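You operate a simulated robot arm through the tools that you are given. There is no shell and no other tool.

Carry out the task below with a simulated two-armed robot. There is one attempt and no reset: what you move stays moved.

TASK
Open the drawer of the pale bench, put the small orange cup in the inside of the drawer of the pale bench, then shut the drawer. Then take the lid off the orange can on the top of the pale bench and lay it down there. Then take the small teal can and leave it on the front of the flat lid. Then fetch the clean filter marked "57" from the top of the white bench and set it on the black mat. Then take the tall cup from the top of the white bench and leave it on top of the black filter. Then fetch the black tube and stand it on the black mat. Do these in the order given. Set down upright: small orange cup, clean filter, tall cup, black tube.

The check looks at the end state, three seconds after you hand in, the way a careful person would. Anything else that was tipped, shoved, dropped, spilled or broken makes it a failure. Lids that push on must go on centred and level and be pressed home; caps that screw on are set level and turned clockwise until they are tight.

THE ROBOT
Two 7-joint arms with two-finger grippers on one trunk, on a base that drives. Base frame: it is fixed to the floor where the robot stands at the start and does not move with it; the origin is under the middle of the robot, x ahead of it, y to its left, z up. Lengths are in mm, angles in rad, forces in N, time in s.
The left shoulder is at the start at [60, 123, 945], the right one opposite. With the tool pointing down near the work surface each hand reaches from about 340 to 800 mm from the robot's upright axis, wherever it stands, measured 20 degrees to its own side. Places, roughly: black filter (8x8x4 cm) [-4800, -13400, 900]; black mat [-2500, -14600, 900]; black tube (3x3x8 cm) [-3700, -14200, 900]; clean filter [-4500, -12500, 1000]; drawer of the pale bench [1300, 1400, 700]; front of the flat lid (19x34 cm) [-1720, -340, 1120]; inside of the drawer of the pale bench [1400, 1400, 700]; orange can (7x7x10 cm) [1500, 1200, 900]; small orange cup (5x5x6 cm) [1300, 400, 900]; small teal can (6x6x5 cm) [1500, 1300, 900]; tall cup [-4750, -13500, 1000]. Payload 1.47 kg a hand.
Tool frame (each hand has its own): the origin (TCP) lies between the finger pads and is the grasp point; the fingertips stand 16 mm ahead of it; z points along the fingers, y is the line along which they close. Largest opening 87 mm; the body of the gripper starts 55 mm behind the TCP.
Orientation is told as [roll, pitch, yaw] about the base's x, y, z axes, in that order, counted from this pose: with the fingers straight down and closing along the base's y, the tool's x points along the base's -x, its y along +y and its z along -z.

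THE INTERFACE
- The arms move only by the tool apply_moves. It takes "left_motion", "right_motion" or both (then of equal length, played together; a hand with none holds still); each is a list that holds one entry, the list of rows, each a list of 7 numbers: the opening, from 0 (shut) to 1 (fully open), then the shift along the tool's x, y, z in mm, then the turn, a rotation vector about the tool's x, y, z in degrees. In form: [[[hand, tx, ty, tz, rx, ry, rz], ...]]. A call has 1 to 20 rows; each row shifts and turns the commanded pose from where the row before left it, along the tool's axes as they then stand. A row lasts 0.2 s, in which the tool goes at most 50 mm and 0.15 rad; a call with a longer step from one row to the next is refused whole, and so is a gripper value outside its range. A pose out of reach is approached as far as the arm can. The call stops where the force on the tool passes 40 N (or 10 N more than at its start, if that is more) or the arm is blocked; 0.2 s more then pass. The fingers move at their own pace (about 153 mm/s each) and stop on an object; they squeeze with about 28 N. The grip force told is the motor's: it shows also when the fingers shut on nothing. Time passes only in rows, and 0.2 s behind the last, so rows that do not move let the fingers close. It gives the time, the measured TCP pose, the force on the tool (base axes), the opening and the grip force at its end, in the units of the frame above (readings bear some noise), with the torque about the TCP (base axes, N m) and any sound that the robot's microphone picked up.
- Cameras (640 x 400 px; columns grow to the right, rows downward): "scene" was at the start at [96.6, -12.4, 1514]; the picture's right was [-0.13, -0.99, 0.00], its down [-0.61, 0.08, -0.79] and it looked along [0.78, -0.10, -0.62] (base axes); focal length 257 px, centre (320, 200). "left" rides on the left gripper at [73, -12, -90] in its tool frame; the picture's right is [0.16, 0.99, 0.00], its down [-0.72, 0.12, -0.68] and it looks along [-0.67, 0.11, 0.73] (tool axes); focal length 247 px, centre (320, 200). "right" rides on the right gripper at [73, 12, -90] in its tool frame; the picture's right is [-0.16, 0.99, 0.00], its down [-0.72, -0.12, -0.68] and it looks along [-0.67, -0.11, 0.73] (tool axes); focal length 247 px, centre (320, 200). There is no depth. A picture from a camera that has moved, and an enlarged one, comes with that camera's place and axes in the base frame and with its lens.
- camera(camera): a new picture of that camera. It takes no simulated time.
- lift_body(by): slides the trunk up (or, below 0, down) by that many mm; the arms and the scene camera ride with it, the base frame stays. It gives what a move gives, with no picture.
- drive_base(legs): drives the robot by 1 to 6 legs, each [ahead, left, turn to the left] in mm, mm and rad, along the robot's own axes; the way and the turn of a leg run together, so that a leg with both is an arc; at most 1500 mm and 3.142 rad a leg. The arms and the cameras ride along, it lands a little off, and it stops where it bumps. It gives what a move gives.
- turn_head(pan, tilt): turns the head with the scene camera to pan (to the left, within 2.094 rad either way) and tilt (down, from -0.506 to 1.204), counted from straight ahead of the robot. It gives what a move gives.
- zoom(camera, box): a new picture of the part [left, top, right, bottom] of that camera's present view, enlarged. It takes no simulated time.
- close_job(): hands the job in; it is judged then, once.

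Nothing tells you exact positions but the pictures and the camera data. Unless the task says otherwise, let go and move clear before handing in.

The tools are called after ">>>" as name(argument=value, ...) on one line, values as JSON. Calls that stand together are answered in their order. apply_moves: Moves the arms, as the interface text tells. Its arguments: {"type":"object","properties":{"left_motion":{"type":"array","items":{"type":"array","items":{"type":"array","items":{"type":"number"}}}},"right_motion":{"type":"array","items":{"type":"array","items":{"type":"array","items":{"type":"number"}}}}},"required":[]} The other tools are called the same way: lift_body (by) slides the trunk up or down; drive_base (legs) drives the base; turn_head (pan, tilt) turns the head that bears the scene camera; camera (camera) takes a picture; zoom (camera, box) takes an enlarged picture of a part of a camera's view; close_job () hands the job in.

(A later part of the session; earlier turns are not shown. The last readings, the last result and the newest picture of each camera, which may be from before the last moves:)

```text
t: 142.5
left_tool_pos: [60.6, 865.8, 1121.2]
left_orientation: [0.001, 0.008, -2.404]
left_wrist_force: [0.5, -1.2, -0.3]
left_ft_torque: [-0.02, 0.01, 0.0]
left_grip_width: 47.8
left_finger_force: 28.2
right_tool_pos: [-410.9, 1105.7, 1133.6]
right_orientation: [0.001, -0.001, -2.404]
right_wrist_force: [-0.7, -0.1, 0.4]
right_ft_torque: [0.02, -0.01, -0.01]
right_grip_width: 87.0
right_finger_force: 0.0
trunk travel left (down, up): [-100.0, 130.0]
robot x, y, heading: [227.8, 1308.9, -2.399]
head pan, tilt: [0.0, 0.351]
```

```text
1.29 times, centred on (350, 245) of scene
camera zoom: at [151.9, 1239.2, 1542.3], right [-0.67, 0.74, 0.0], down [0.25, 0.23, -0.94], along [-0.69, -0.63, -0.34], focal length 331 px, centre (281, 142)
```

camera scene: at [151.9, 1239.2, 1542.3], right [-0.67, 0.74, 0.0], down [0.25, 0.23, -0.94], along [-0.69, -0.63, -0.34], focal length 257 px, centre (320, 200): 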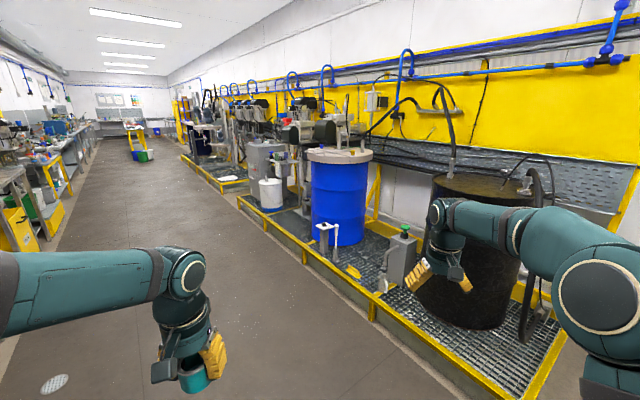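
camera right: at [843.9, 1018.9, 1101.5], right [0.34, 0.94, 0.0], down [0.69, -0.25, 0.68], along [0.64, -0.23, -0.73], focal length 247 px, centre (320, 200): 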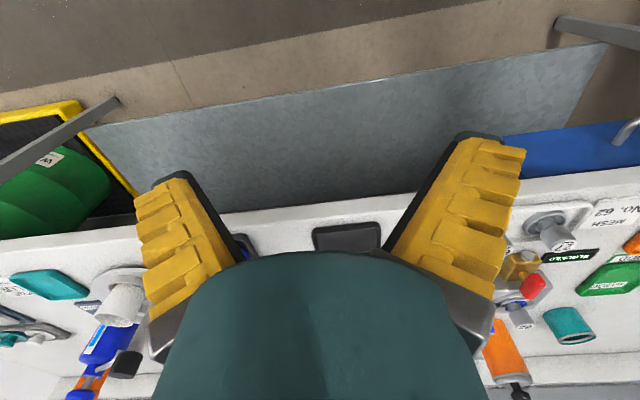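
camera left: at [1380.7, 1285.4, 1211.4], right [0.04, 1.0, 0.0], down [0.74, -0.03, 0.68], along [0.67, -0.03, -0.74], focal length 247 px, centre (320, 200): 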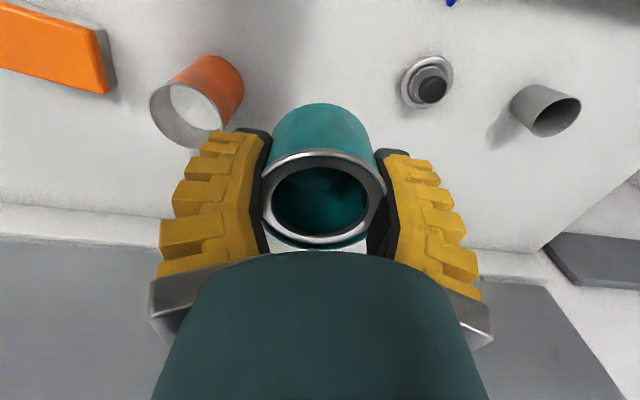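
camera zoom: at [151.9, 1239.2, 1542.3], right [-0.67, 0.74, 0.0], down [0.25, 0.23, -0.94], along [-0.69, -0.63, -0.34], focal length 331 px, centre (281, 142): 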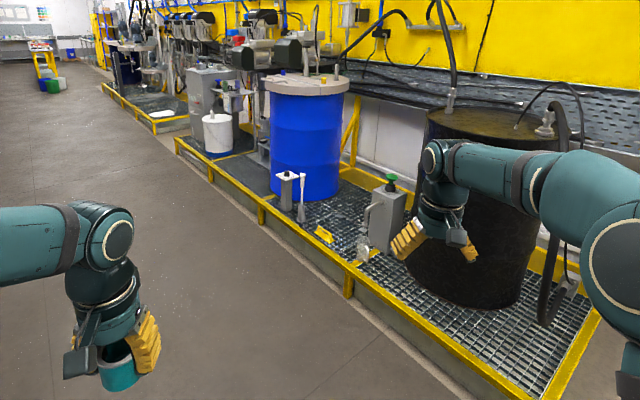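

The flat lid tops the blue drum behind a low platform edge. I drive along the corridor to a staging point facing it.

>>> drive_base(legs=[[927, 384, 0], [927, 384, 0], [0, 0, -0.94]])

>>> camera(camera="scene")

```text
t: 154.9
left_tool_pos: [-1070.4, -647.8, 1121.4]
left_orientation: [0.003, 0.005, 2.941]
left_wrist_force: [-0.2, -0.1, -0.5]
left_ft_torque: [-0.06, -0.02, -0.01]
left_grip_width: 47.7
left_finger_force: 27.9
right_tool_pos: [-1153.7, -124.2, 1133.1]
right_orientation: [0.0, -0.001, 2.939]
right_wrist_force: [0.0, 0.3, -0.4]
right_ft_torque: [0.02, 0.02, -0.04]
right_grip_width: 86.9
right_finger_force: 0.1
trunk travel left (down, up): [-100.0, 130.0]
robot x, y, heading: [-612.5, -523.8, 2.941]
head pan, tilt: [0.0, 0.351]
```

```text
taken
camera scene: at [-713.8, -501.9, 1542.4], right [0.2, 0.98, 0.0], down [0.34, -0.07, -0.94], along [-0.92, 0.19, -0.34], focal length 257 px, centre (320, 200)
```

scene: 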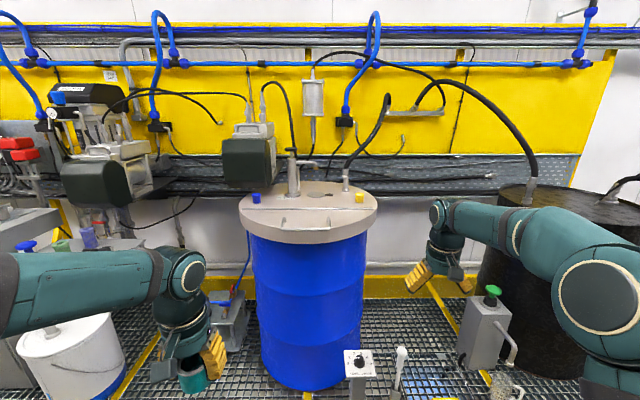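

>>> turn_head(pan=0.0, tilt=0.5)

>>> zoom(camera="scene", box=[210, 100, 410, 225])

>>> camera(camera="scene")

```text
t: 155.7
left_tool_pos: [-1070.7, -647.2, 1120.6]
left_orientation: [0.002, 0.007, 2.936]
left_wrist_force: [-0.2, 0.9, 0.2]
left_ft_torque: [0.01, 0.02, 0.01]
left_grip_width: 47.6
left_finger_force: 28.0
right_tool_pos: [-1152.8, -125.3, 1133.4]
right_orientation: [-0.001, 0.001, 2.939]
right_wrist_force: [0.2, 0.1, 0.4]
right_ft_torque: [0.01, 0.0, 0.01]
right_grip_width: 87.1
right_finger_force: 0.1
trunk travel left (down, up): [-100.0, 130.0]
robot x, y, heading: [-615.8, -523.4, 2.943]
head pan, tilt: [0.0, 0.499]
```

```text
3.20 times, centred on (310, 162) of scene
camera zoom: at [-711.8, -502.6, 1528.7], right [0.2, 0.98, 0.0], down [0.47, -0.1, -0.88], along [-0.86, 0.18, -0.48], focal length 822 px, centre (352, 320)
```

zoom: 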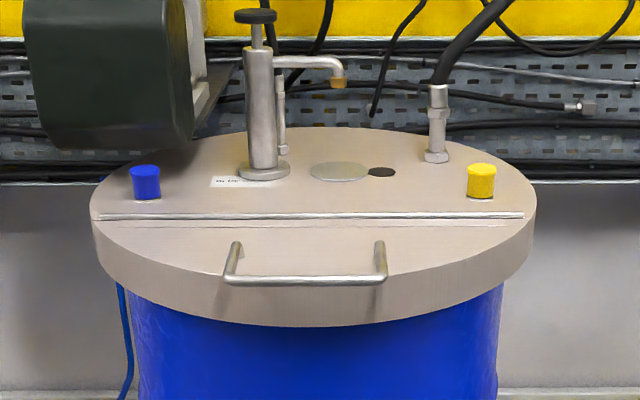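

```text
taken
camera scene: at [-711.8, -502.6, 1528.7], right [0.2, 0.98, 0.0], down [0.47, -0.1, -0.88], along [-0.86, 0.18, -0.48], focal length 257 px, centre (320, 200)
```

scene: 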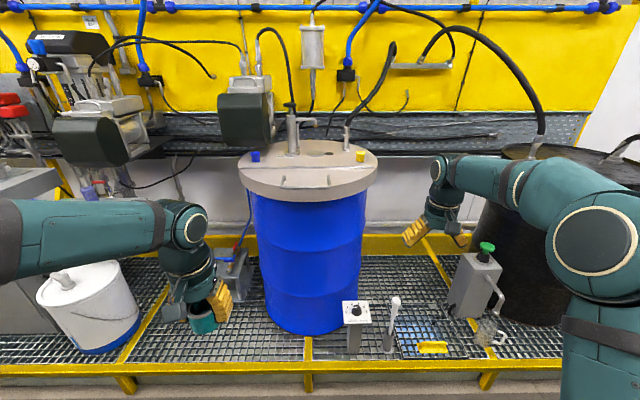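

The hinged front half of the lid, with a bar handle, faces me; the front area between hinge line and handle, and beside it, is free. I zoom further to judge the handle and heights.

>>> zoom(camera="scene", box=[235, 145, 385, 210])

>>> camera(camera="right")

```text
4.27 times, centred on (310, 178) of scene
camera zoom: at [-711.8, -502.6, 1528.7], right [0.2, 0.98, 0.0], down [0.47, -0.1, -0.88], along [-0.86, 0.18, -0.48], focal length 1096 px, centre (363, 296)
```

zoom: 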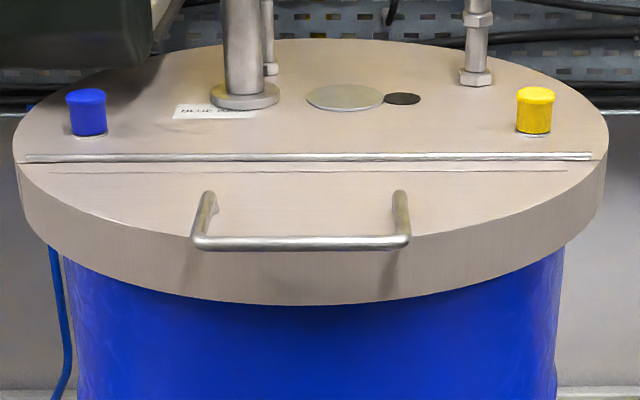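

```text
taken
camera right: at [-1084.5, -151.5, 1221.5], right [-0.35, -0.94, 0.0], down [-0.69, 0.26, 0.68], along [-0.64, 0.24, -0.73], focal length 247 px, centre (320, 200)
```

right: 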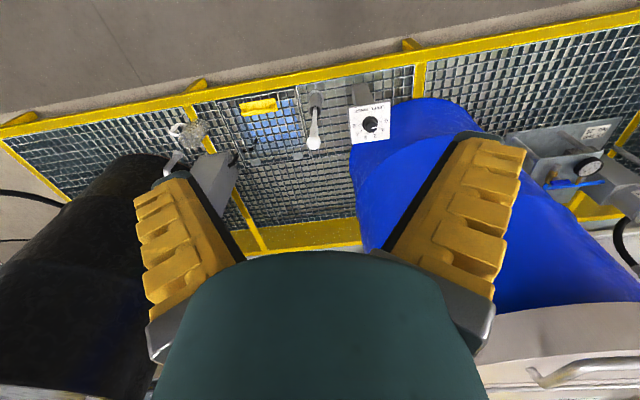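

I zoom with the right-hand camera on the lid's edge and handle to settle the lid height.

>>> zoom(camera="right", box=[440, 275, 640, 400])

>>> camera(camera="left")

```text
3.20 times, centred on (540, 338) of right
camera zoom: at [-1084.5, -151.5, 1221.5], right [-0.35, -0.94, 0.0], down [-0.69, 0.26, 0.68], along [-0.64, 0.24, -0.73], focal length 790 px, centre (-384, -240)
```

zoom: 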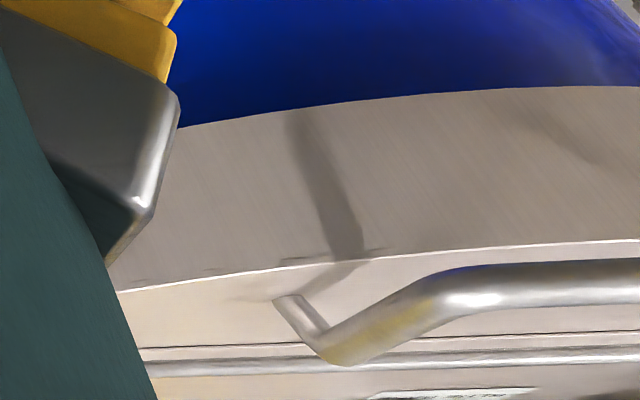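

```text
taken
camera left: at [-996.9, -651.9, 1210.4], right [-0.04, -1.0, 0.0], down [-0.74, 0.03, 0.68], along [-0.67, 0.03, -0.74], focal length 247 px, centre (320, 200)
```

left: 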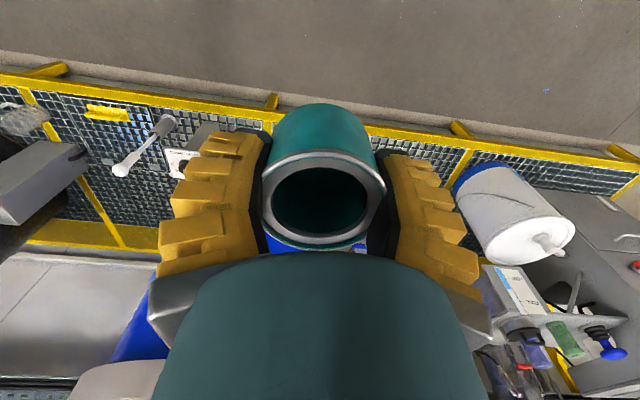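

The lid surface is confirmed at z ≈ 1122, with its front flap between the hinge (x ≈ -1744) and handle posts (x ≈ -1604). I raise the trunk, tuck the right hand, and drive up so the left hand can reach [-1685, -348].

>>> lift_body(by=130)

>>> apply_moves(right_motion=[[[1, 40, 0, 0, 0, 0, 0], [1, 40, 0, 0, 0, 0, 0], [1, 40, 0, 0, 0, 0, 0], [1, 40, 0, 0, 0, 0, 0], [1, 0, 0, 0, 0, 0, 0]]])

>>> drive_base(legs=[[0, -160, 0], [390, 0, 0]])

>>> camera(camera="scene")

>>> camera(camera="left")

```text
t: 157.2
left_tool_pos: [-1069.9, -648.3, 1251.3]
left_orientation: [0.001, 0.007, 2.938]
left_wrist_force: [-1.1, -1.0, -0.3]
left_ft_torque: [0.03, -0.03, 0.02]
left_grip_width: 47.4
left_finger_force: 28.3
right_tool_pos: [-1154.1, -125.0, 1263.4]
right_orientation: [0.001, -0.001, 2.94]
right_wrist_force: [0.1, -0.3, 0.7]
right_ft_torque: [0.0, 0.0, -0.02]
right_grip_width: 86.9
right_finger_force: 0.1
trunk travel left (down, up): [-230.0, 0.0]
robot x, y, heading: [-610.6, -519.9, 2.942]
head pan, tilt: [0.0, 0.499]
```

```text
t: 158.4
left_tool_pos: [-1071.3, -647.3, 1251.1]
left_orientation: [0.002, 0.009, 2.939]
left_wrist_force: [-0.8, 0.0, -0.6]
left_ft_torque: [0.03, -0.02, -0.04]
left_grip_width: 47.6
left_finger_force: 28.4
right_tool_pos: [-997.8, -157.3, 1262.1]
right_orientation: [0.001, 0.003, 2.94]
right_wrist_force: [-1.5, -0.2, -0.4]
right_ft_torque: [0.0, 0.01, 0.0]
right_grip_width: 87.0
right_finger_force: 0.1
trunk travel left (down, up): [-230.0, 0.0]
robot x, y, heading: [-611.2, -515.9, 2.943]
head pan, tilt: [0.0, 0.499]
```

```text
t: 162.5
left_tool_pos: [-1420.4, -408.7, 1252.2]
left_orientation: [-0.001, 0.008, 2.932]
left_wrist_force: [0.1, 0.3, -0.1]
left_ft_torque: [0.0, 0.01, 0.0]
left_grip_width: 47.7
left_finger_force: 27.8
right_tool_pos: [-1344.2, 80.6, 1263.7]
right_orientation: [0.001, 0.001, 2.933]
right_wrist_force: [0.5, -0.9, 0.3]
right_ft_torque: [-0.01, -0.01, 0.03]
right_grip_width: 87.0
right_finger_force: 0.2
trunk travel left (down, up): [-230.0, 0.0]
robot x, y, heading: [-963.8, -284.7, 2.931]
head pan, tilt: [0.0, 0.499]
```

```text
taken
camera scene: at [-1061.0, -265.3, 1658.7], right [0.21, 0.98, 0.0], down [0.47, -0.1, -0.88], along [-0.86, 0.18, -0.48], focal length 257 px, centre (320, 200)
```

scene: 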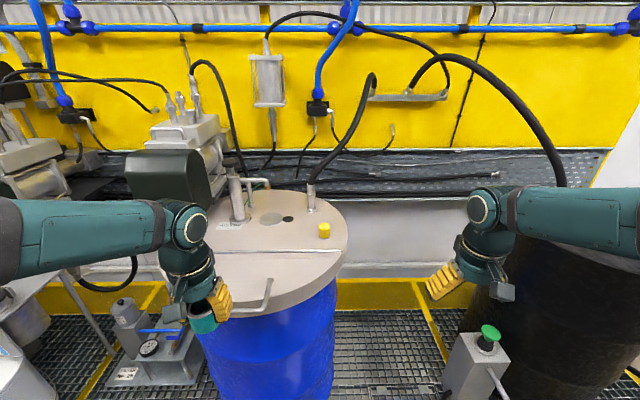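

```text
taken
camera left: at [-1347.0, -412.8, 1340.3], right [-0.05, -1.0, 0.0], down [-0.74, 0.04, 0.68], along [-0.67, 0.03, -0.74], focal length 247 px, centre (320, 200)
```

left: 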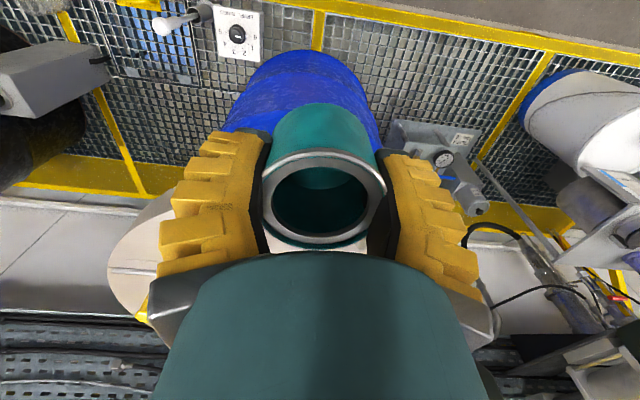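

I zoom on the lid from here to refine the drop point.

>>> zoom(camera="scene", box=[170, 160, 370, 330])

```text
2.35 times, centred on (270, 245) of scene
camera zoom: at [-1061.0, -265.3, 1658.7], right [0.21, 0.98, 0.0], down [0.47, -0.1, -0.88], along [-0.86, 0.18, -0.48], focal length 604 px, centre (438, 94)
```

zoom: 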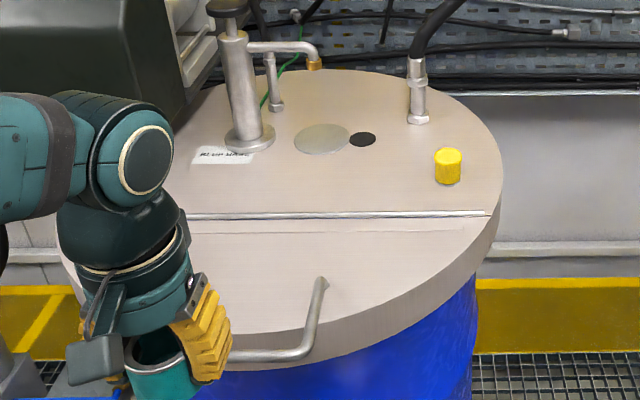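

The drop point between hinge and handle posts is near [-1682, -347]. I move the can over it, well above the handle.

>>> apply_moves(left_motion=[[[0.2, -44, -0.8, 0, 0, 0, 0], [0.2, -45, -0.8, 0, 0, 0, 0], [0.2, -45, -0.8, 0, 0, 0, 0], [0.2, -45, -0.8, 0, 0, 0, 0], [0.2, -45, -0.8, 0, 0, 0, 0], [0.2, -45, -0.8, 0, 0, 0, 0], [0.2, 0, 0, 0, 0, 0, 0]]])

>>> camera(camera="left")

>>> camera(camera="scene")

```text
t: 164.1
left_tool_pos: [-1681.2, -347.0, 1249.0]
left_orientation: [0.003, 0.007, 2.933]
left_wrist_force: [0.4, -0.1, -1.2]
left_ft_torque: [0.02, 0.02, 0.03]
left_grip_width: 47.8
left_finger_force: 28.1
right_tool_pos: [-1341.6, 80.4, 1264.5]
right_orientation: [0.001, -0.001, 2.933]
right_wrist_force: [0.4, 0.1, 0.1]
right_ft_torque: [0.02, 0.01, 0.02]
right_grip_width: 86.9
right_finger_force: 0.0
trunk travel left (down, up): [-230.0, 0.0]
robot x, y, heading: [-959.4, -280.9, 2.932]
head pan, tilt: [0.0, 0.499]
```

```text
taken
camera left: at [-1607.6, -350.6, 1338.9], right [-0.05, -1.0, 0.0], down [-0.74, 0.04, 0.68], along [-0.68, 0.03, -0.74], focal length 247 px, centre (320, 200)
```

left: 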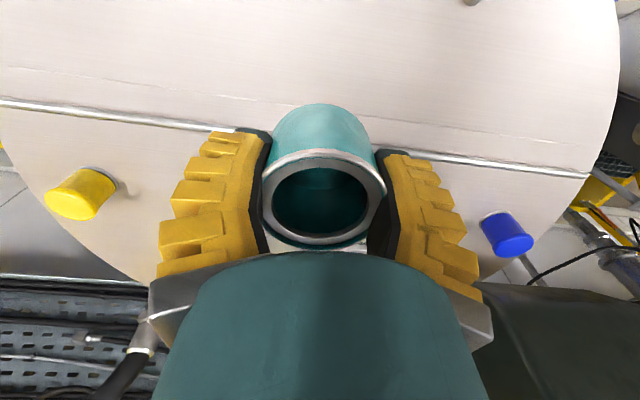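

```text
taken
camera scene: at [-1058.5, -266.2, 1658.9], right [0.21, 0.98, 0.0], down [0.47, -0.1, -0.88], along [-0.86, 0.18, -0.48], focal length 257 px, centre (320, 200)
```

scene: 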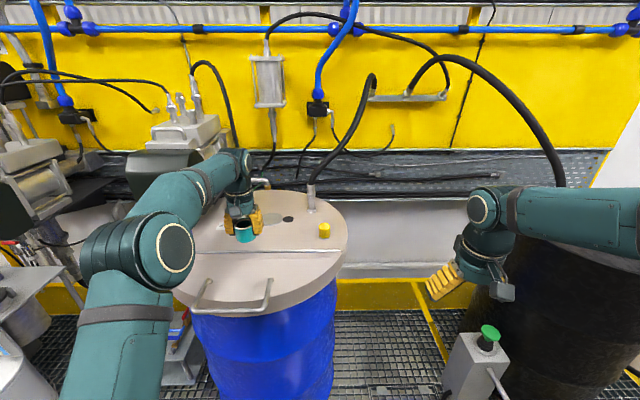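

The hinge line is about 51 mm ahead of the hand's axis, so the can will stand wholly on the front flap. I lower it.

>>> apply_moves(left_motion=[[[0.2, 0, 0, 30, 0, 0, 0], [0.2, 0, 0, 30, 0, 0, 0], [0.2, 0, 0, 20, 0, 0, 0], [0.2, 0, 0, 8, 0, 0, 0], [0.2, 0, 0, 0, 0, 0, 0]]])

>>> camera(camera="left")

>>> zoom(camera="scene", box=[170, 140, 350, 320])

```text
t: 165.3
left_tool_pos: [-1680.9, -348.1, 1159.9]
left_orientation: [0.001, 0.008, 2.932]
left_wrist_force: [-0.1, 0.3, -1.0]
left_ft_torque: [0.02, 0.02, -0.02]
left_grip_width: 48.0
left_finger_force: 28.0
right_tool_pos: [-1343.7, 80.6, 1262.0]
right_orientation: [-0.001, 0.0, 2.933]
right_wrist_force: [-0.6, 0.3, 0.4]
right_ft_torque: [0.0, -0.01, -0.01]
right_grip_width: 86.8
right_finger_force: 0.1
trunk travel left (down, up): [-230.0, 0.0]
robot x, y, heading: [-961.9, -284.7, 2.931]
head pan, tilt: [0.0, 0.499]
```

```text
taken
camera left: at [-1608.4, -352.0, 1249.3], right [-0.05, -1.0, 0.0], down [-0.74, 0.04, 0.68], along [-0.67, 0.03, -0.74], focal length 247 px, centre (320, 200)
```

left: 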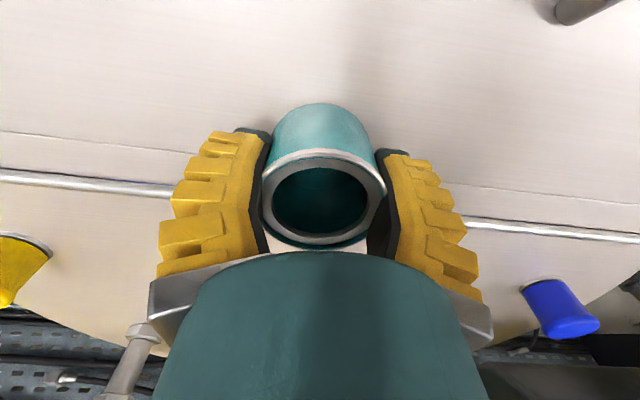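

```text
2.22 times, centred on (260, 230) of scene
camera zoom: at [-1060.6, -265.4, 1658.7], right [0.21, 0.98, 0.0], down [0.47, -0.1, -0.88], along [-0.86, 0.18, -0.48], focal length 571 px, centre (453, 133)
```

zoom: 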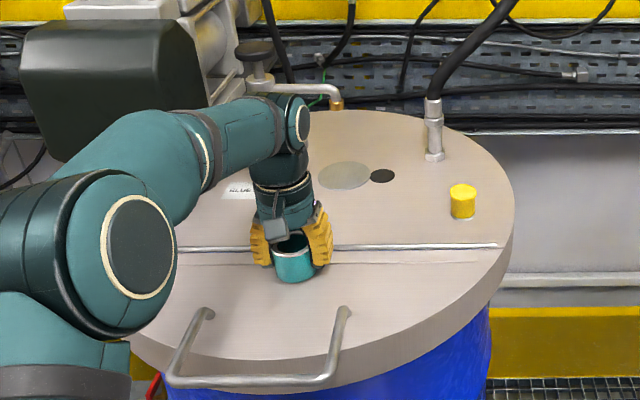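

I shift 10 mm toward the middle of the flap and lower until contact.

>>> apply_moves(left_motion=[[[0.2, 10, 0, 0, 0, 0, 0], [0.2, 0, 0, 3, 0, 0, 0], [0.2, 0, 0, 2, 0, 0, 0], [0.2, 0, 0, 0, 0, 0, 0]]])

>>> apply_moves(left_motion=[[[0.2, 0, 0, 2, 0, 0, 0], [0.2, 0, 0, 1, 0, 0, 0], [0.2, 0, 0, 0, 0, 0, 0]]])

>>> apply_moves(left_motion=[[[0.2, 0, 0, 2, 0, 0, 0], [0.2, 0, 0, 1, 0, 0, 0], [0.2, 0, 0, 0, 0, 0, 0]]])

```text
t: 166.3
left_tool_pos: [-1672.1, -351.1, 1156.4]
left_orientation: [0.001, 0.008, 2.932]
left_wrist_force: [0.6, -0.4, 0.5]
left_ft_torque: [-0.06, 0.02, 0.0]
left_grip_width: 47.4
left_finger_force: 28.0
right_tool_pos: [-1343.1, 81.9, 1263.6]
right_orientation: [-0.001, -0.001, 2.932]
right_wrist_force: [0.0, 0.0, 0.0]
right_ft_torque: [-0.02, 0.03, 0.0]
right_grip_width: 87.0
right_finger_force: 0.0
trunk travel left (down, up): [-230.0, 0.0]
robot x, y, heading: [-960.7, -286.7, 2.933]
head pan, tilt: [0.0, 0.499]
```

```text
t: 167.1
left_tool_pos: [-1671.3, -350.7, 1155.9]
left_orientation: [0.002, 0.002, 2.932]
left_wrist_force: [-4.2, -1.6, 17.7]
left_ft_torque: [0.02, 0.06, 0.02]
left_grip_width: 48.2
left_finger_force: 28.5
right_tool_pos: [-1342.6, 79.8, 1263.7]
right_orientation: [-0.001, -0.001, 2.932]
right_wrist_force: [0.9, -0.2, 0.0]
right_ft_torque: [-0.01, 0.0, 0.0]
right_grip_width: 87.1
right_finger_force: 0.1
trunk travel left (down, up): [-230.0, 0.0]
robot x, y, heading: [-965.1, -285.8, 2.938]
head pan, tilt: [0.0, 0.499]
```

```text
t: 167.9
left_tool_pos: [-1671.3, -350.2, 1151.9]
left_orientation: [0.002, 0.006, 2.932]
left_wrist_force: [-3.8, -2.3, 19.0]
left_ft_torque: [-0.03, 0.03, 0.01]
left_grip_width: 49.2
left_finger_force: 28.3
right_tool_pos: [-1342.9, 80.8, 1263.6]
right_orientation: [0.001, -0.001, 2.932]
right_wrist_force: [0.1, 0.1, -0.6]
right_ft_torque: [-0.01, 0.03, -0.03]
right_grip_width: 87.0
right_finger_force: 0.1
trunk travel left (down, up): [-230.0, 0.0]
robot x, y, heading: [-962.9, -283.3, 2.932]
head pan, tilt: [0.0, 0.499]
```

The can is on the lid (about 18 N). I open the fingers and rise.

>>> apply_moves(left_motion=[[[0.6, 0, 0, -1, 0, 0, 0], [0.8, 0, 0, 0, 0, 0, 0], [0.95, 0, 0, 0, 0, 0, 0], [0.95, 0, 0, 0, 0, 0, 0]]])

>>> camera(camera="left")

```text
t: 168.9
left_tool_pos: [-1671.7, -351.3, 1150.9]
left_orientation: [0.001, 0.007, 2.932]
left_wrist_force: [0.9, -0.1, -0.2]
left_ft_torque: [0.0, 0.01, -0.01]
left_grip_width: 83.9
left_finger_force: 1.0
right_tool_pos: [-1343.0, 80.8, 1262.9]
right_orientation: [0.001, 0.0, 2.932]
right_wrist_force: [-0.4, 0.5, -0.3]
right_ft_torque: [0.01, -0.01, 0.02]
right_grip_width: 86.9
right_finger_force: 0.0
trunk travel left (down, up): [-230.0, 0.0]
robot x, y, heading: [-960.8, -283.6, 2.933]
head pan, tilt: [0.0, 0.499]
```

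```text
taken
camera left: at [-1598.2, -354.6, 1241.0], right [-0.05, -1.0, 0.0], down [-0.74, 0.04, 0.68], along [-0.67, 0.03, -0.74], focal length 247 px, centre (320, 200)
```

left: 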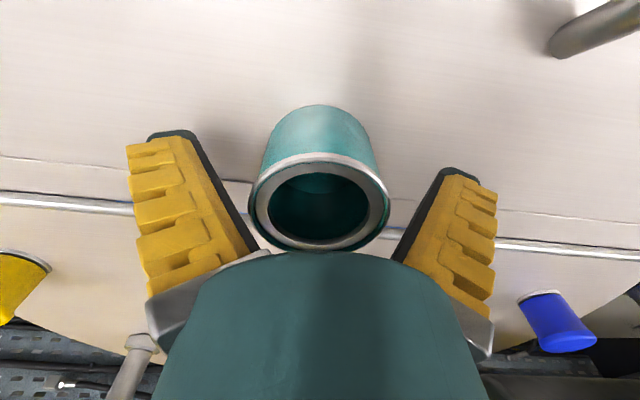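

Released. I rise straight up, pull back and check the can.

>>> apply_moves(left_motion=[[[0.95, 0, 0, -15, 0, 0, 0], [0.95, 0, 0, -30, 0, 0, 0], [0.95, 0, 0, -40, 0, 0, 0], [0.95, 0, 0, -30, 0, 0, 0], [0.95, 45, 0, 0, 0, 0, 0], [0.95, 45, 0, 0, 0, 0, 0], [0.95, 45, 0, 0, 0, 0, 0], [0.95, 45, 0, 0, 0, 0, 0], [0.95, 45, 0, 0, 0, 0, 0], [0.95, 45, 0, 0, 0, 0, 0], [0.95, 0, 0, 0, 0, 0, 0]]])

>>> zoom(camera="scene", box=[150, 140, 370, 320])

```text
t: 171.3
left_tool_pos: [-1406.6, -406.7, 1267.7]
left_orientation: [0.001, 0.007, 2.932]
left_wrist_force: [-1.4, 0.4, 0.0]
left_ft_torque: [-0.02, -0.03, -0.03]
left_grip_width: 83.6
left_finger_force: 0.9
right_tool_pos: [-1344.9, 81.7, 1262.4]
right_orientation: [0.001, 0.002, 2.933]
right_wrist_force: [0.1, 0.4, -0.2]
right_ft_torque: [-0.02, -0.02, -0.04]
right_grip_width: 86.9
right_finger_force: 0.0
trunk travel left (down, up): [-230.0, 0.0]
robot x, y, heading: [-965.3, -283.8, 2.935]
head pan, tilt: [0.0, 0.499]
```

```text
2.22 times, centred on (260, 230) of scene
camera zoom: at [-1062.1, -264.8, 1658.5], right [0.21, 0.98, 0.0], down [0.47, -0.1, -0.88], along [-0.86, 0.18, -0.48], focal length 571 px, centre (453, 133)
```

zoom: 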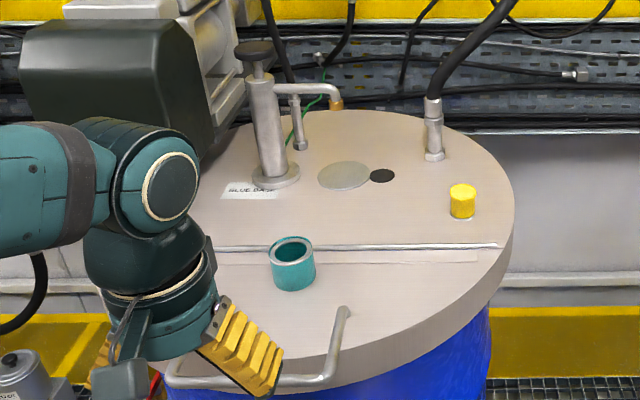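

The teal can stands upright on the front flap of the lid. I lower the trunk, back away, turn down the corridor and drive on toward the white bench, looking as I go.

>>> drive_base(legs=[[-460, 0, 0]])

>>> lift_body(by=-130)

>>> drive_base(legs=[[0, 0, 1.58]])

>>> turn_head(pan=0.0, tilt=0.25)

>>> camera(camera="scene")

```text
t: 174.0
left_tool_pos: [-969.8, -499.0, 1267.2]
left_orientation: [0.001, 0.006, 2.929]
left_wrist_force: [-0.6, -1.1, -1.0]
left_ft_torque: [0.02, 0.01, -0.04]
left_grip_width: 83.6
left_finger_force: 0.3
right_tool_pos: [-903.7, -12.5, 1262.9]
right_orientation: [-0.001, -0.001, 2.928]
right_wrist_force: [1.0, 0.4, 1.2]
right_ft_torque: [-0.01, 0.02, -0.03]
right_grip_width: 86.9
right_finger_force: 0.1
trunk travel left (down, up): [-230.0, 0.0]
robot x, y, heading: [-527.6, -382.2, 2.93]
head pan, tilt: [0.0, 0.499]
```

```text
t: 175.6
left_tool_pos: [-968.3, -497.7, 1137.4]
left_orientation: [0.002, 0.006, 2.929]
left_wrist_force: [-0.3, 0.3, 0.5]
left_ft_torque: [-0.04, -0.02, 0.02]
left_grip_width: 83.6
left_finger_force: 0.3
right_tool_pos: [-903.7, -11.6, 1132.3]
right_orientation: [-0.002, -0.001, 2.929]
right_wrist_force: [0.3, 0.2, 0.2]
right_ft_torque: [0.0, 0.02, -0.02]
right_grip_width: 86.9
right_finger_force: 0.3
trunk travel left (down, up): [-100.0, 130.0]
robot x, y, heading: [-520.1, -376.4, 2.928]
head pan, tilt: [0.0, 0.499]
```

```text
t: 179.9
left_tool_pos: [-391.5, -818.4, 1138.7]
left_orientation: [0.003, 0.008, -1.755]
left_wrist_force: [0.3, 0.4, -0.1]
left_ft_torque: [-0.01, -0.02, 0.0]
left_grip_width: 83.6
left_finger_force: 0.3
right_tool_pos: [-881.7, -769.2, 1132.6]
right_orientation: [0.0, 0.0, -1.754]
right_wrist_force: [0.8, 0.3, 0.2]
right_ft_torque: [0.02, 0.01, 0.0]
right_grip_width: 86.9
right_finger_force: 0.0
trunk travel left (down, up): [-100.0, 130.0]
robot x, y, heading: [-525.8, -382.3, -1.753]
head pan, tilt: [0.0, 0.499]
```

```text
t: 180.7
left_tool_pos: [-393.0, -821.0, 1137.7]
left_orientation: [0.0, 0.007, -1.755]
left_wrist_force: [0.0, -0.1, -0.3]
left_ft_torque: [-0.02, 0.02, 0.0]
left_grip_width: 83.5
left_finger_force: 0.0
right_tool_pos: [-881.3, -769.7, 1133.9]
right_orientation: [0.001, 0.001, -1.753]
right_wrist_force: [0.4, -0.4, 0.7]
right_ft_torque: [-0.01, 0.0, 0.0]
right_grip_width: 86.9
right_finger_force: 0.0
trunk travel left (down, up): [-100.0, 130.0]
robot x, y, heading: [-522.0, -379.5, -1.754]
head pan, tilt: [0.0, 0.25]
```

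```text
taken
camera scene: at [-542.8, -482.3, 1551.8], right [-0.98, 0.18, 0.0], down [0.05, 0.24, -0.97], along [-0.18, -0.95, -0.25], focal length 257 px, centre (320, 200)
```

scene: 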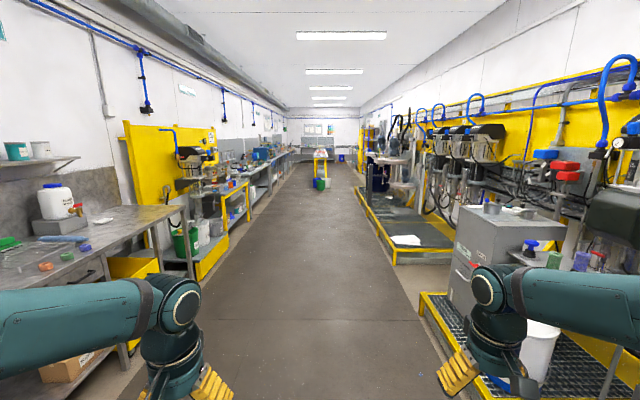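

The corridor ahead is clear for about 7 m. I drive 5.5 m and look again.

>>> drive_base(legs=[[0, 150, -0.015], [1400, 0, 0], [1400, 0, 0], [1400, 0, 0], [1300, 0, 0]])

>>> camera(camera="scene")

```text
t: 208.4
left_tool_pos: [-1234.4, -6239.4, 1137.5]
left_orientation: [0.001, 0.007, -1.762]
left_wrist_force: [-1.4, 0.4, 0.4]
left_ft_torque: [0.04, 0.0, 0.01]
left_grip_width: 83.7
left_finger_force: 1.1
right_tool_pos: [-1721.3, -6184.1, 1133.6]
right_orientation: [0.0, -0.002, -1.762]
right_wrist_force: [-0.5, -0.3, -0.7]
right_ft_torque: [0.01, -0.01, -0.04]
right_grip_width: 87.1
right_finger_force: 0.0
trunk travel left (down, up): [-100.0, 130.0]
robot x, y, heading: [-1360.1, -5796.6, -1.761]
head pan, tilt: [0.0, 0.25]
```

```text
taken
camera scene: at [-1379.9, -5900.1, 1551.8], right [-0.98, 0.19, 0.0], down [0.05, 0.24, -0.97], along [-0.19, -0.95, -0.25], focal length 257 px, centre (320, 200)
```

scene: 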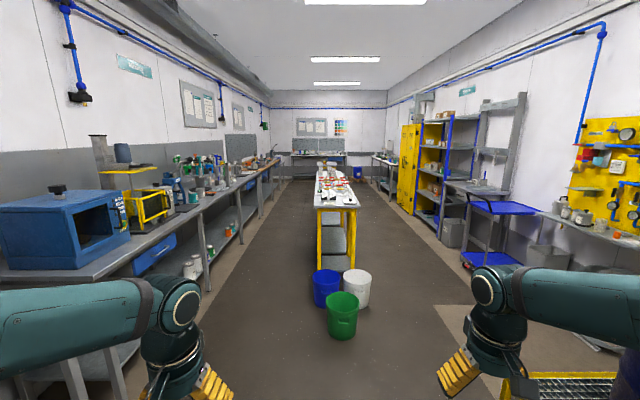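

There is an island with bins ahead in the middle; the right aisle is wider. I look to the right to see where the platform ends before steering there.

>>> turn_head(pan=-0.6, tilt=0.6)

>>> camera(camera="scene")

```text
t: 209.4
left_tool_pos: [-1232.8, -6238.9, 1137.3]
left_orientation: [0.002, 0.006, -1.762]
left_wrist_force: [0.4, 0.6, -0.1]
left_ft_torque: [0.03, 0.0, 0.01]
left_grip_width: 83.7
left_finger_force: 0.4
right_tool_pos: [-1721.6, -6184.4, 1133.0]
right_orientation: [0.001, 0.0, -1.761]
right_wrist_force: [-0.8, -0.9, -1.0]
right_ft_torque: [0.0, -0.03, 0.01]
right_grip_width: 87.3
right_finger_force: 0.1
trunk travel left (down, up): [-100.0, 130.0]
robot x, y, heading: [-1361.8, -5796.0, -1.764]
head pan, tilt: [-0.6, 0.6]
```

```text
taken
camera scene: at [-1424.9, -5870.1, 1519.7], right [-0.7, 0.71, 0.0], down [0.4, 0.4, -0.83], along [-0.59, -0.58, -0.56], focal length 257 px, centre (320, 200)
```

scene: 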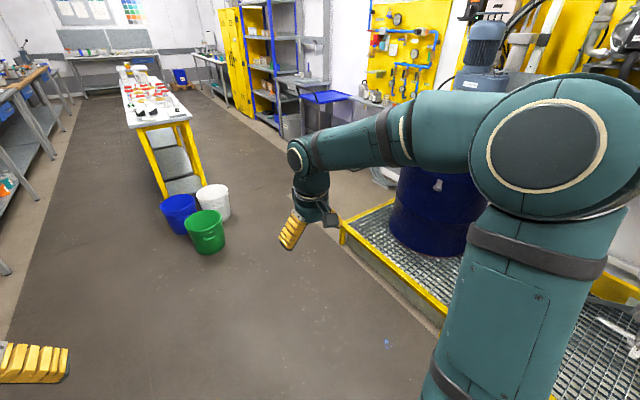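

The platform ends about 1.25 m ahead and 1.07 m to the right; the bins are left of that. I weave between them into the right aisle.

>>> turn_head(pan=0.0, tilt=0.35)

>>> drive_base(legs=[[900, -450, 0], [600, -230, 0], [600, -370, 0]])

>>> camera(camera="scene")

```text
t: 210.4
left_tool_pos: [-1232.9, -6238.0, 1137.1]
left_orientation: [0.001, 0.006, -1.763]
left_wrist_force: [0.4, 0.3, 0.0]
left_ft_torque: [-0.01, 0.01, 0.01]
left_grip_width: 83.5
left_finger_force: 1.1
right_tool_pos: [-1722.1, -6184.7, 1133.4]
right_orientation: [0.0, 0.0, -1.763]
right_wrist_force: [-0.4, 0.2, 0.0]
right_ft_torque: [0.01, 0.04, 0.03]
right_grip_width: 87.3
right_finger_force: 0.2
trunk travel left (down, up): [-100.0, 130.0]
robot x, y, heading: [-1359.4, -5796.4, -1.764]
head pan, tilt: [0.0, 0.351]
```

```text
t: 222.3
left_tool_pos: [-2689.3, -8104.5, 1137.3]
left_orientation: [0.001, 0.007, -1.77]
left_wrist_force: [-0.2, -0.1, -0.3]
left_ft_torque: [0.02, -0.03, -0.01]
left_grip_width: 83.9
left_finger_force: 0.3
right_tool_pos: [-3177.2, -8046.7, 1133.6]
right_orientation: [0.0, -0.002, -1.769]
right_wrist_force: [0.3, -0.1, 0.4]
right_ft_torque: [0.03, -0.05, 0.01]
right_grip_width: 87.2
right_finger_force: 0.1
trunk travel left (down, up): [-100.0, 130.0]
robot x, y, heading: [-2811.8, -7663.1, -1.766]
head pan, tilt: [0.0, 0.351]
```

```text
taken
camera scene: at [-2833.8, -7764.8, 1542.3], right [-0.98, 0.2, 0.0], down [0.07, 0.34, -0.94], along [-0.19, -0.92, -0.34], focal length 257 px, centre (320, 200)
```

scene: 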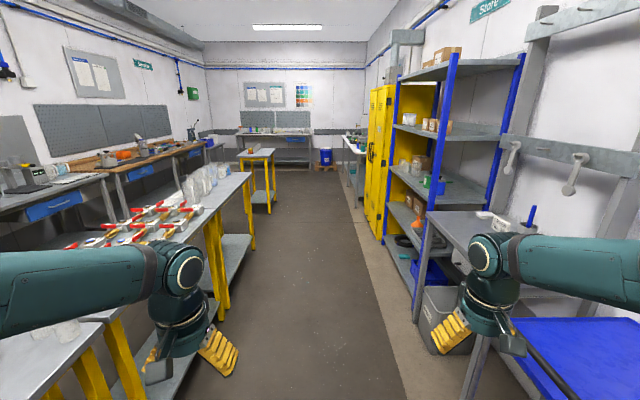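

I am in the right aisle, well centred. I go on 2 m, keeping slightly left of the lockers.

>>> drive_base(legs=[[1000, 60, 0], [1000, 20, 0]])

>>> turn_head(pan=-0.3, tilt=0.4)

>>> camera(camera="scene")

```text
t: 232.3
left_tool_pos: [-3024.0, -10074.6, 1136.2]
left_orientation: [0.0, 0.007, -1.784]
left_wrist_force: [0.4, 0.6, 0.3]
left_ft_torque: [-0.01, 0.01, 0.01]
left_grip_width: 83.8
left_finger_force: 0.4
right_tool_pos: [-3510.8, -10010.7, 1133.4]
right_orientation: [0.0, -0.001, -1.781]
right_wrist_force: [0.6, 0.8, 0.2]
right_ft_torque: [0.0, 0.0, -0.05]
right_grip_width: 86.9
right_finger_force: 0.1
trunk travel left (down, up): [-100.0, 130.0]
robot x, y, heading: [-3143.7, -9628.6, -1.781]
head pan, tilt: [0.0, 0.351]
```

```text
t: 233.1
left_tool_pos: [-3024.0, -10075.2, 1136.7]
left_orientation: [0.002, 0.006, -1.782]
left_wrist_force: [0.2, 0.9, 0.1]
left_ft_torque: [0.03, 0.01, 0.03]
left_grip_width: 83.5
left_finger_force: 0.6
right_tool_pos: [-3509.9, -10011.4, 1132.9]
right_orientation: [0.0, 0.0, -1.782]
right_wrist_force: [0.0, -0.4, 0.1]
right_ft_torque: [0.05, 0.0, 0.03]
right_grip_width: 87.0
right_finger_force: 0.0
trunk travel left (down, up): [-100.0, 130.0]
robot x, y, heading: [-3141.3, -9632.5, -1.783]
head pan, tilt: [-0.3, 0.4]
```

```text
taken
camera scene: at [-3190.3, -9721.9, 1537.9], right [-0.87, 0.49, 0.0], down [0.19, 0.34, -0.92], along [-0.45, -0.8, -0.39], focal length 257 px, centre (320, 200)
```

scene: 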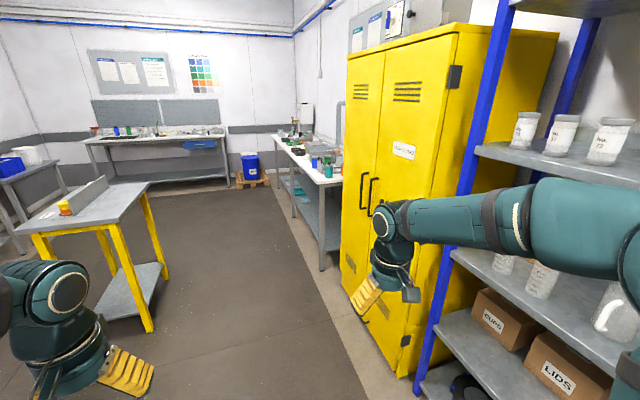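

The white bench runs along the right wall beyond the lockers. I drive on to a staging point beside it.

>>> drive_base(legs=[[1300, 0, 0.012], [1200, 0, 0], [500, 130, 0]])

>>> turn_head(pan=-0.6, tilt=0.5)

>>> camera(camera="scene")

```text
t: 247.8
left_tool_pos: [-3472.6, -13022.1, 1137.9]
left_orientation: [0.002, 0.008, -1.771]
left_wrist_force: [0.3, -0.3, 0.7]
left_ft_torque: [0.01, -0.01, -0.01]
left_grip_width: 83.6
left_finger_force: 0.9
right_tool_pos: [-3961.0, -12962.3, 1131.9]
right_orientation: [0.0, 0.0, -1.772]
right_wrist_force: [-0.4, -0.2, -0.2]
right_ft_torque: [0.0, 0.0, 0.04]
right_grip_width: 87.0
right_finger_force: 0.0
trunk travel left (down, up): [-100.0, 130.0]
robot x, y, heading: [-3598.7, -12577.9, -1.771]
head pan, tilt: [-0.3, 0.4]
```

```text
t: 248.6
left_tool_pos: [-3473.3, -13019.8, 1136.9]
left_orientation: [0.003, 0.005, -1.771]
left_wrist_force: [0.5, 0.1, -0.8]
left_ft_torque: [0.03, -0.03, 0.0]
left_grip_width: 83.7
left_finger_force: 0.1
right_tool_pos: [-3960.6, -12961.3, 1133.8]
right_orientation: [0.001, -0.001, -1.771]
right_wrist_force: [0.1, -0.8, 0.5]
right_ft_torque: [0.0, -0.03, -0.02]
right_grip_width: 86.7
right_finger_force: 0.1
trunk travel left (down, up): [-100.0, 130.0]
robot x, y, heading: [-3601.8, -12579.3, -1.766]
head pan, tilt: [-0.6, 0.499]
```

```text
taken
camera scene: at [-3664.2, -12652.0, 1528.7], right [-0.7, 0.72, 0.0], down [0.34, 0.33, -0.88], along [-0.63, -0.61, -0.48], focal length 257 px, centre (320, 200)
```

scene: 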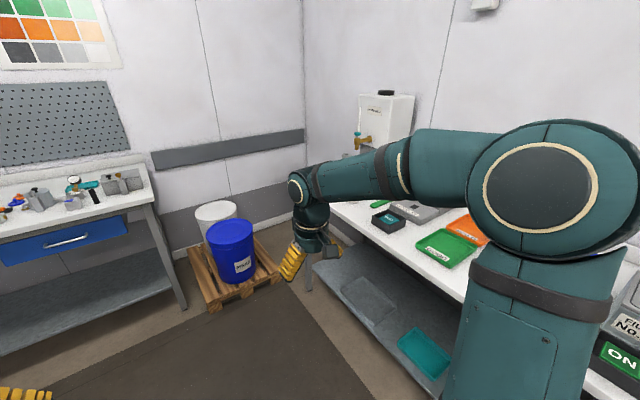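

I turn right to face the white bench.

>>> drive_base(legs=[[0, 0, -1.575]])

>>> turn_head(pan=0.0, tilt=0.55)

>>> camera(camera="scene")

```text
t: 252.8
left_tool_pos: [-4039.6, -12707.2, 1137.3]
left_orientation: [0.002, 0.007, 2.952]
left_wrist_force: [0.8, -0.5, 0.5]
left_ft_torque: [0.02, -0.01, 0.01]
left_grip_width: 83.6
left_finger_force: 0.5
right_tool_pos: [-3985.1, -12218.3, 1132.6]
right_orientation: [0.0, 0.001, 2.951]
right_wrist_force: [0.1, 0.8, 0.5]
right_ft_torque: [0.01, -0.02, -0.03]
right_grip_width: 86.9
right_finger_force: 0.1
trunk travel left (down, up): [-100.0, 130.0]
robot x, y, heading: [-3598.5, -12579.6, 2.949]
head pan, tilt: [-0.6, 0.499]
```

```text
t: 253.8
left_tool_pos: [-4038.8, -12708.3, 1137.2]
left_orientation: [0.002, 0.006, 2.951]
left_wrist_force: [0.0, -0.3, 0.1]
left_ft_torque: [0.0, 0.02, 0.0]
left_grip_width: 83.6
left_finger_force: 0.2
right_tool_pos: [-3986.8, -12218.3, 1134.0]
right_orientation: [0.0, 0.0, 2.952]
right_wrist_force: [-0.9, 1.1, -0.3]
right_ft_torque: [-0.04, 0.0, -0.01]
right_grip_width: 87.1
right_finger_force: 0.1
trunk travel left (down, up): [-100.0, 130.0]
robot x, y, heading: [-3599.5, -12575.3, 2.954]
head pan, tilt: [0.0, 0.55]
```

```text
taken
camera scene: at [-3694.9, -12560.0, 1524.1], right [0.19, 0.98, 0.0], down [0.51, -0.1, -0.85], along [-0.84, 0.16, -0.52], focal length 257 px, centre (320, 200)
```

scene: 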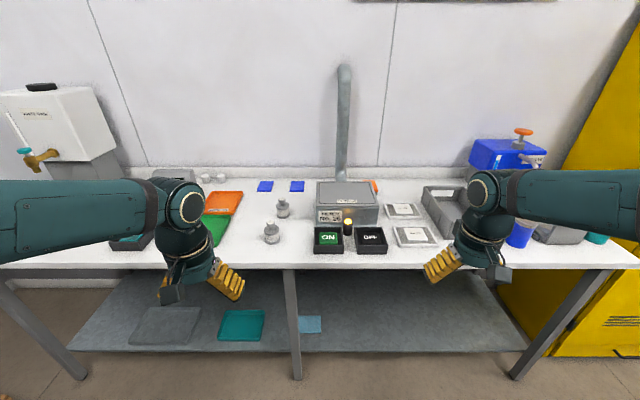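

>>> zoom(camera="scene", box=[200, 160, 360, 260])

>>> zoom(camera="scene", box=[350, 160, 590, 290])

>>> camera(camera="right")

>>> camera(camera="left")

```text
4.00 times, centred on (280, 210) of scene
camera zoom: at [-3694.9, -12560.0, 1524.1], right [0.19, 0.98, 0.0], down [0.51, -0.1, -0.85], along [-0.84, 0.16, -0.52], focal length 1027 px, centre (480, 160)
```

zoom: 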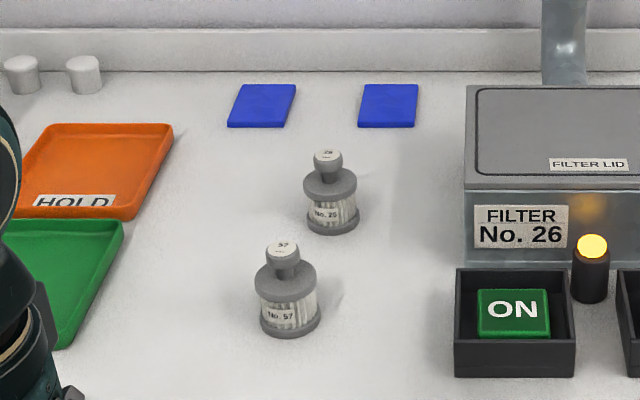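

```text
2.67 times, centred on (470, 225) of scene
camera zoom: at [-3694.9, -12560.0, 1524.1], right [0.19, 0.98, 0.0], down [0.51, -0.1, -0.85], along [-0.84, 0.16, -0.52], focal length 685 px, centre (-80, 133)
```

zoom: 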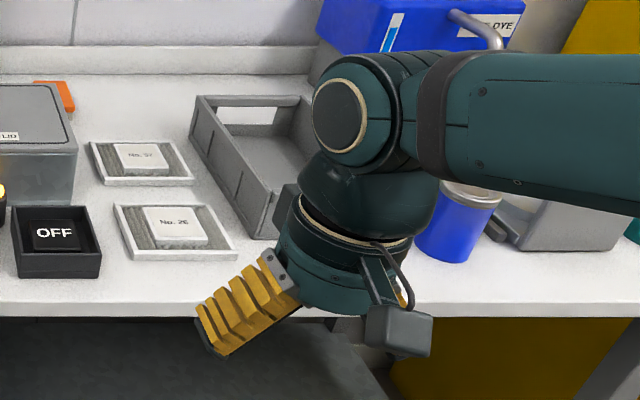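

```text
taken
camera right: at [-3916.4, -12244.3, 1222.0], right [-0.34, -0.94, 0.0], down [-0.69, 0.25, 0.68], along [-0.64, 0.23, -0.73], focal length 247 px, centre (320, 200)
```

right: 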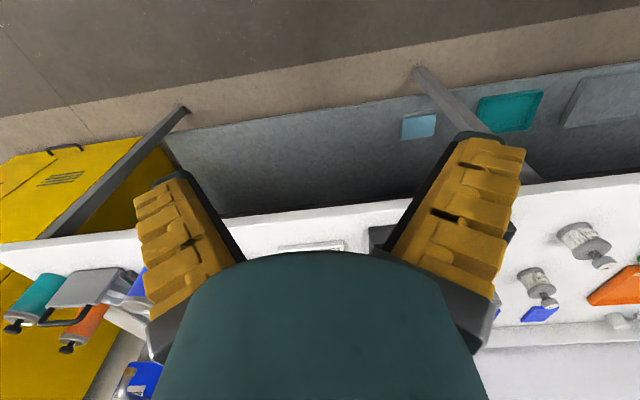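

```text
taken
camera left: at [-3966.0, -12710.2, 1226.7], right [-0.03, -1.0, 0.0], down [-0.74, 0.02, 0.68], along [-0.68, 0.02, -0.74], focal length 247 px, centre (320, 200)
```

left: 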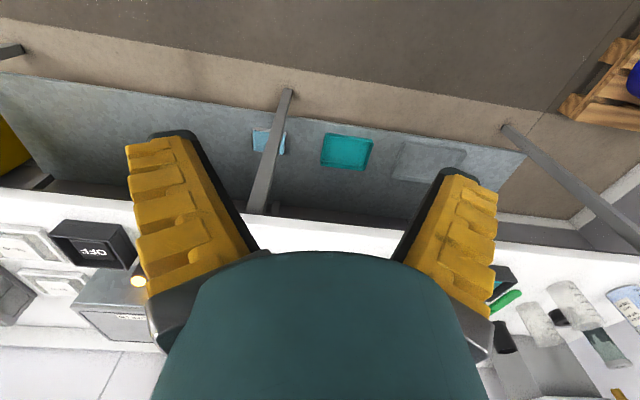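

Two clean filters stand there; the front one is marked "57". I zoom with the right-hand camera to triangulate it.

>>> zoom(camera="right", box=[480, 180, 640, 320])

>>> zoom(camera="scene", box=[250, 190, 310, 250])

```text
2.86 times, centred on (560, 250) of right
camera zoom: at [-3916.4, -12244.3, 1222.0], right [-0.34, -0.94, 0.0], down [-0.69, 0.25, 0.68], along [-0.64, 0.23, -0.73], focal length 706 px, centre (-366, 57)
```

zoom: 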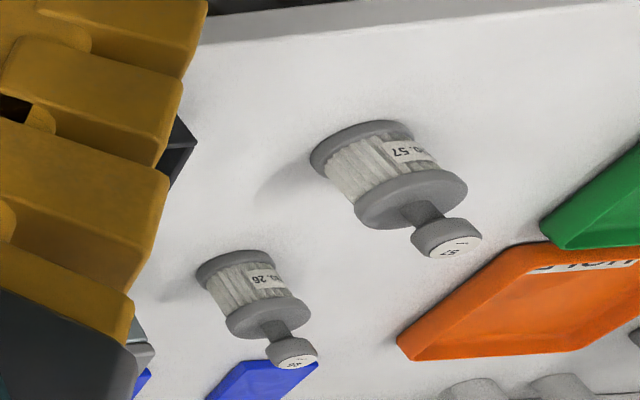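

```text
6.67 times, centred on (280, 220) of scene
camera zoom: at [-3694.9, -12560.0, 1524.1], right [0.19, 0.98, 0.0], down [0.51, -0.1, -0.85], along [-0.84, 0.16, -0.52], focal length 1712 px, centre (587, 67)
```

zoom: 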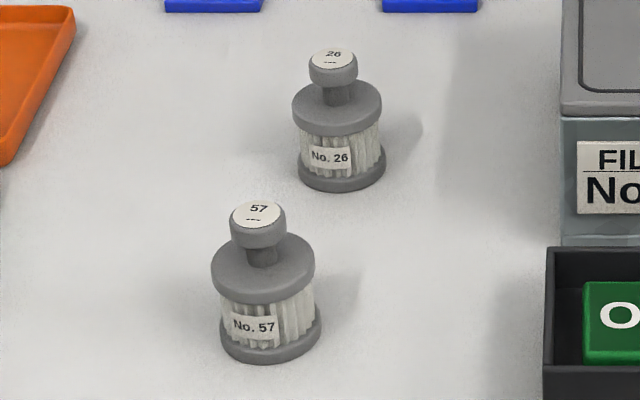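

The "57" filter's knob top is near [-4454, -12593, 980]. I drive 190 mm closer and bring the left hand over it.

>>> drive_base(legs=[[190, 0, 0]])

>>> camera(camera="left")

>>> camera(camera="scene")

```text
t: 255.4
left_tool_pos: [-4226.5, -12671.1, 1136.8]
left_orientation: [0.004, 0.007, 2.95]
left_wrist_force: [-0.2, -0.4, 0.3]
left_ft_torque: [-0.02, -0.02, 0.0]
left_grip_width: 83.8
left_finger_force: 0.4
right_tool_pos: [-4173.0, -12182.9, 1132.3]
right_orientation: [0.001, 0.002, 2.95]
right_wrist_force: [-0.4, 0.1, -0.2]
right_ft_torque: [-0.04, 0.01, 0.0]
right_grip_width: 87.0
right_finger_force: 0.1
trunk travel left (down, up): [-100.0, 130.0]
robot x, y, heading: [-3787.1, -12537.3, 2.954]
head pan, tilt: [0.0, 0.55]
```

```text
taken
camera left: at [-4153.4, -12674.0, 1226.4], right [-0.03, -1.0, 0.0], down [-0.74, 0.02, 0.68], along [-0.68, 0.02, -0.74], focal length 247 px, centre (320, 200)
```

left: 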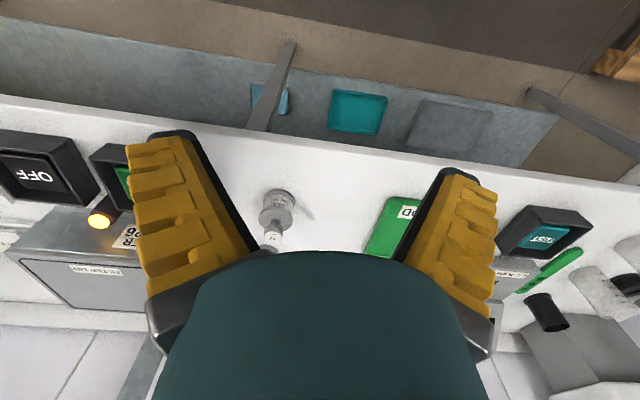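

```text
taken
camera scene: at [-3882.5, -12523.8, 1524.0], right [0.19, 0.98, 0.0], down [0.51, -0.1, -0.85], along [-0.84, 0.16, -0.52], focal length 257 px, centre (320, 200)
```

scene: 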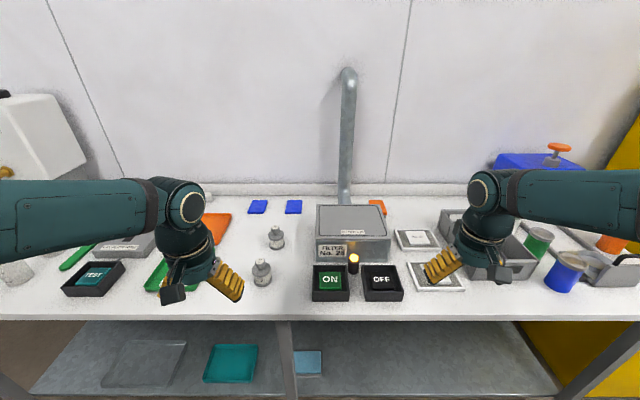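

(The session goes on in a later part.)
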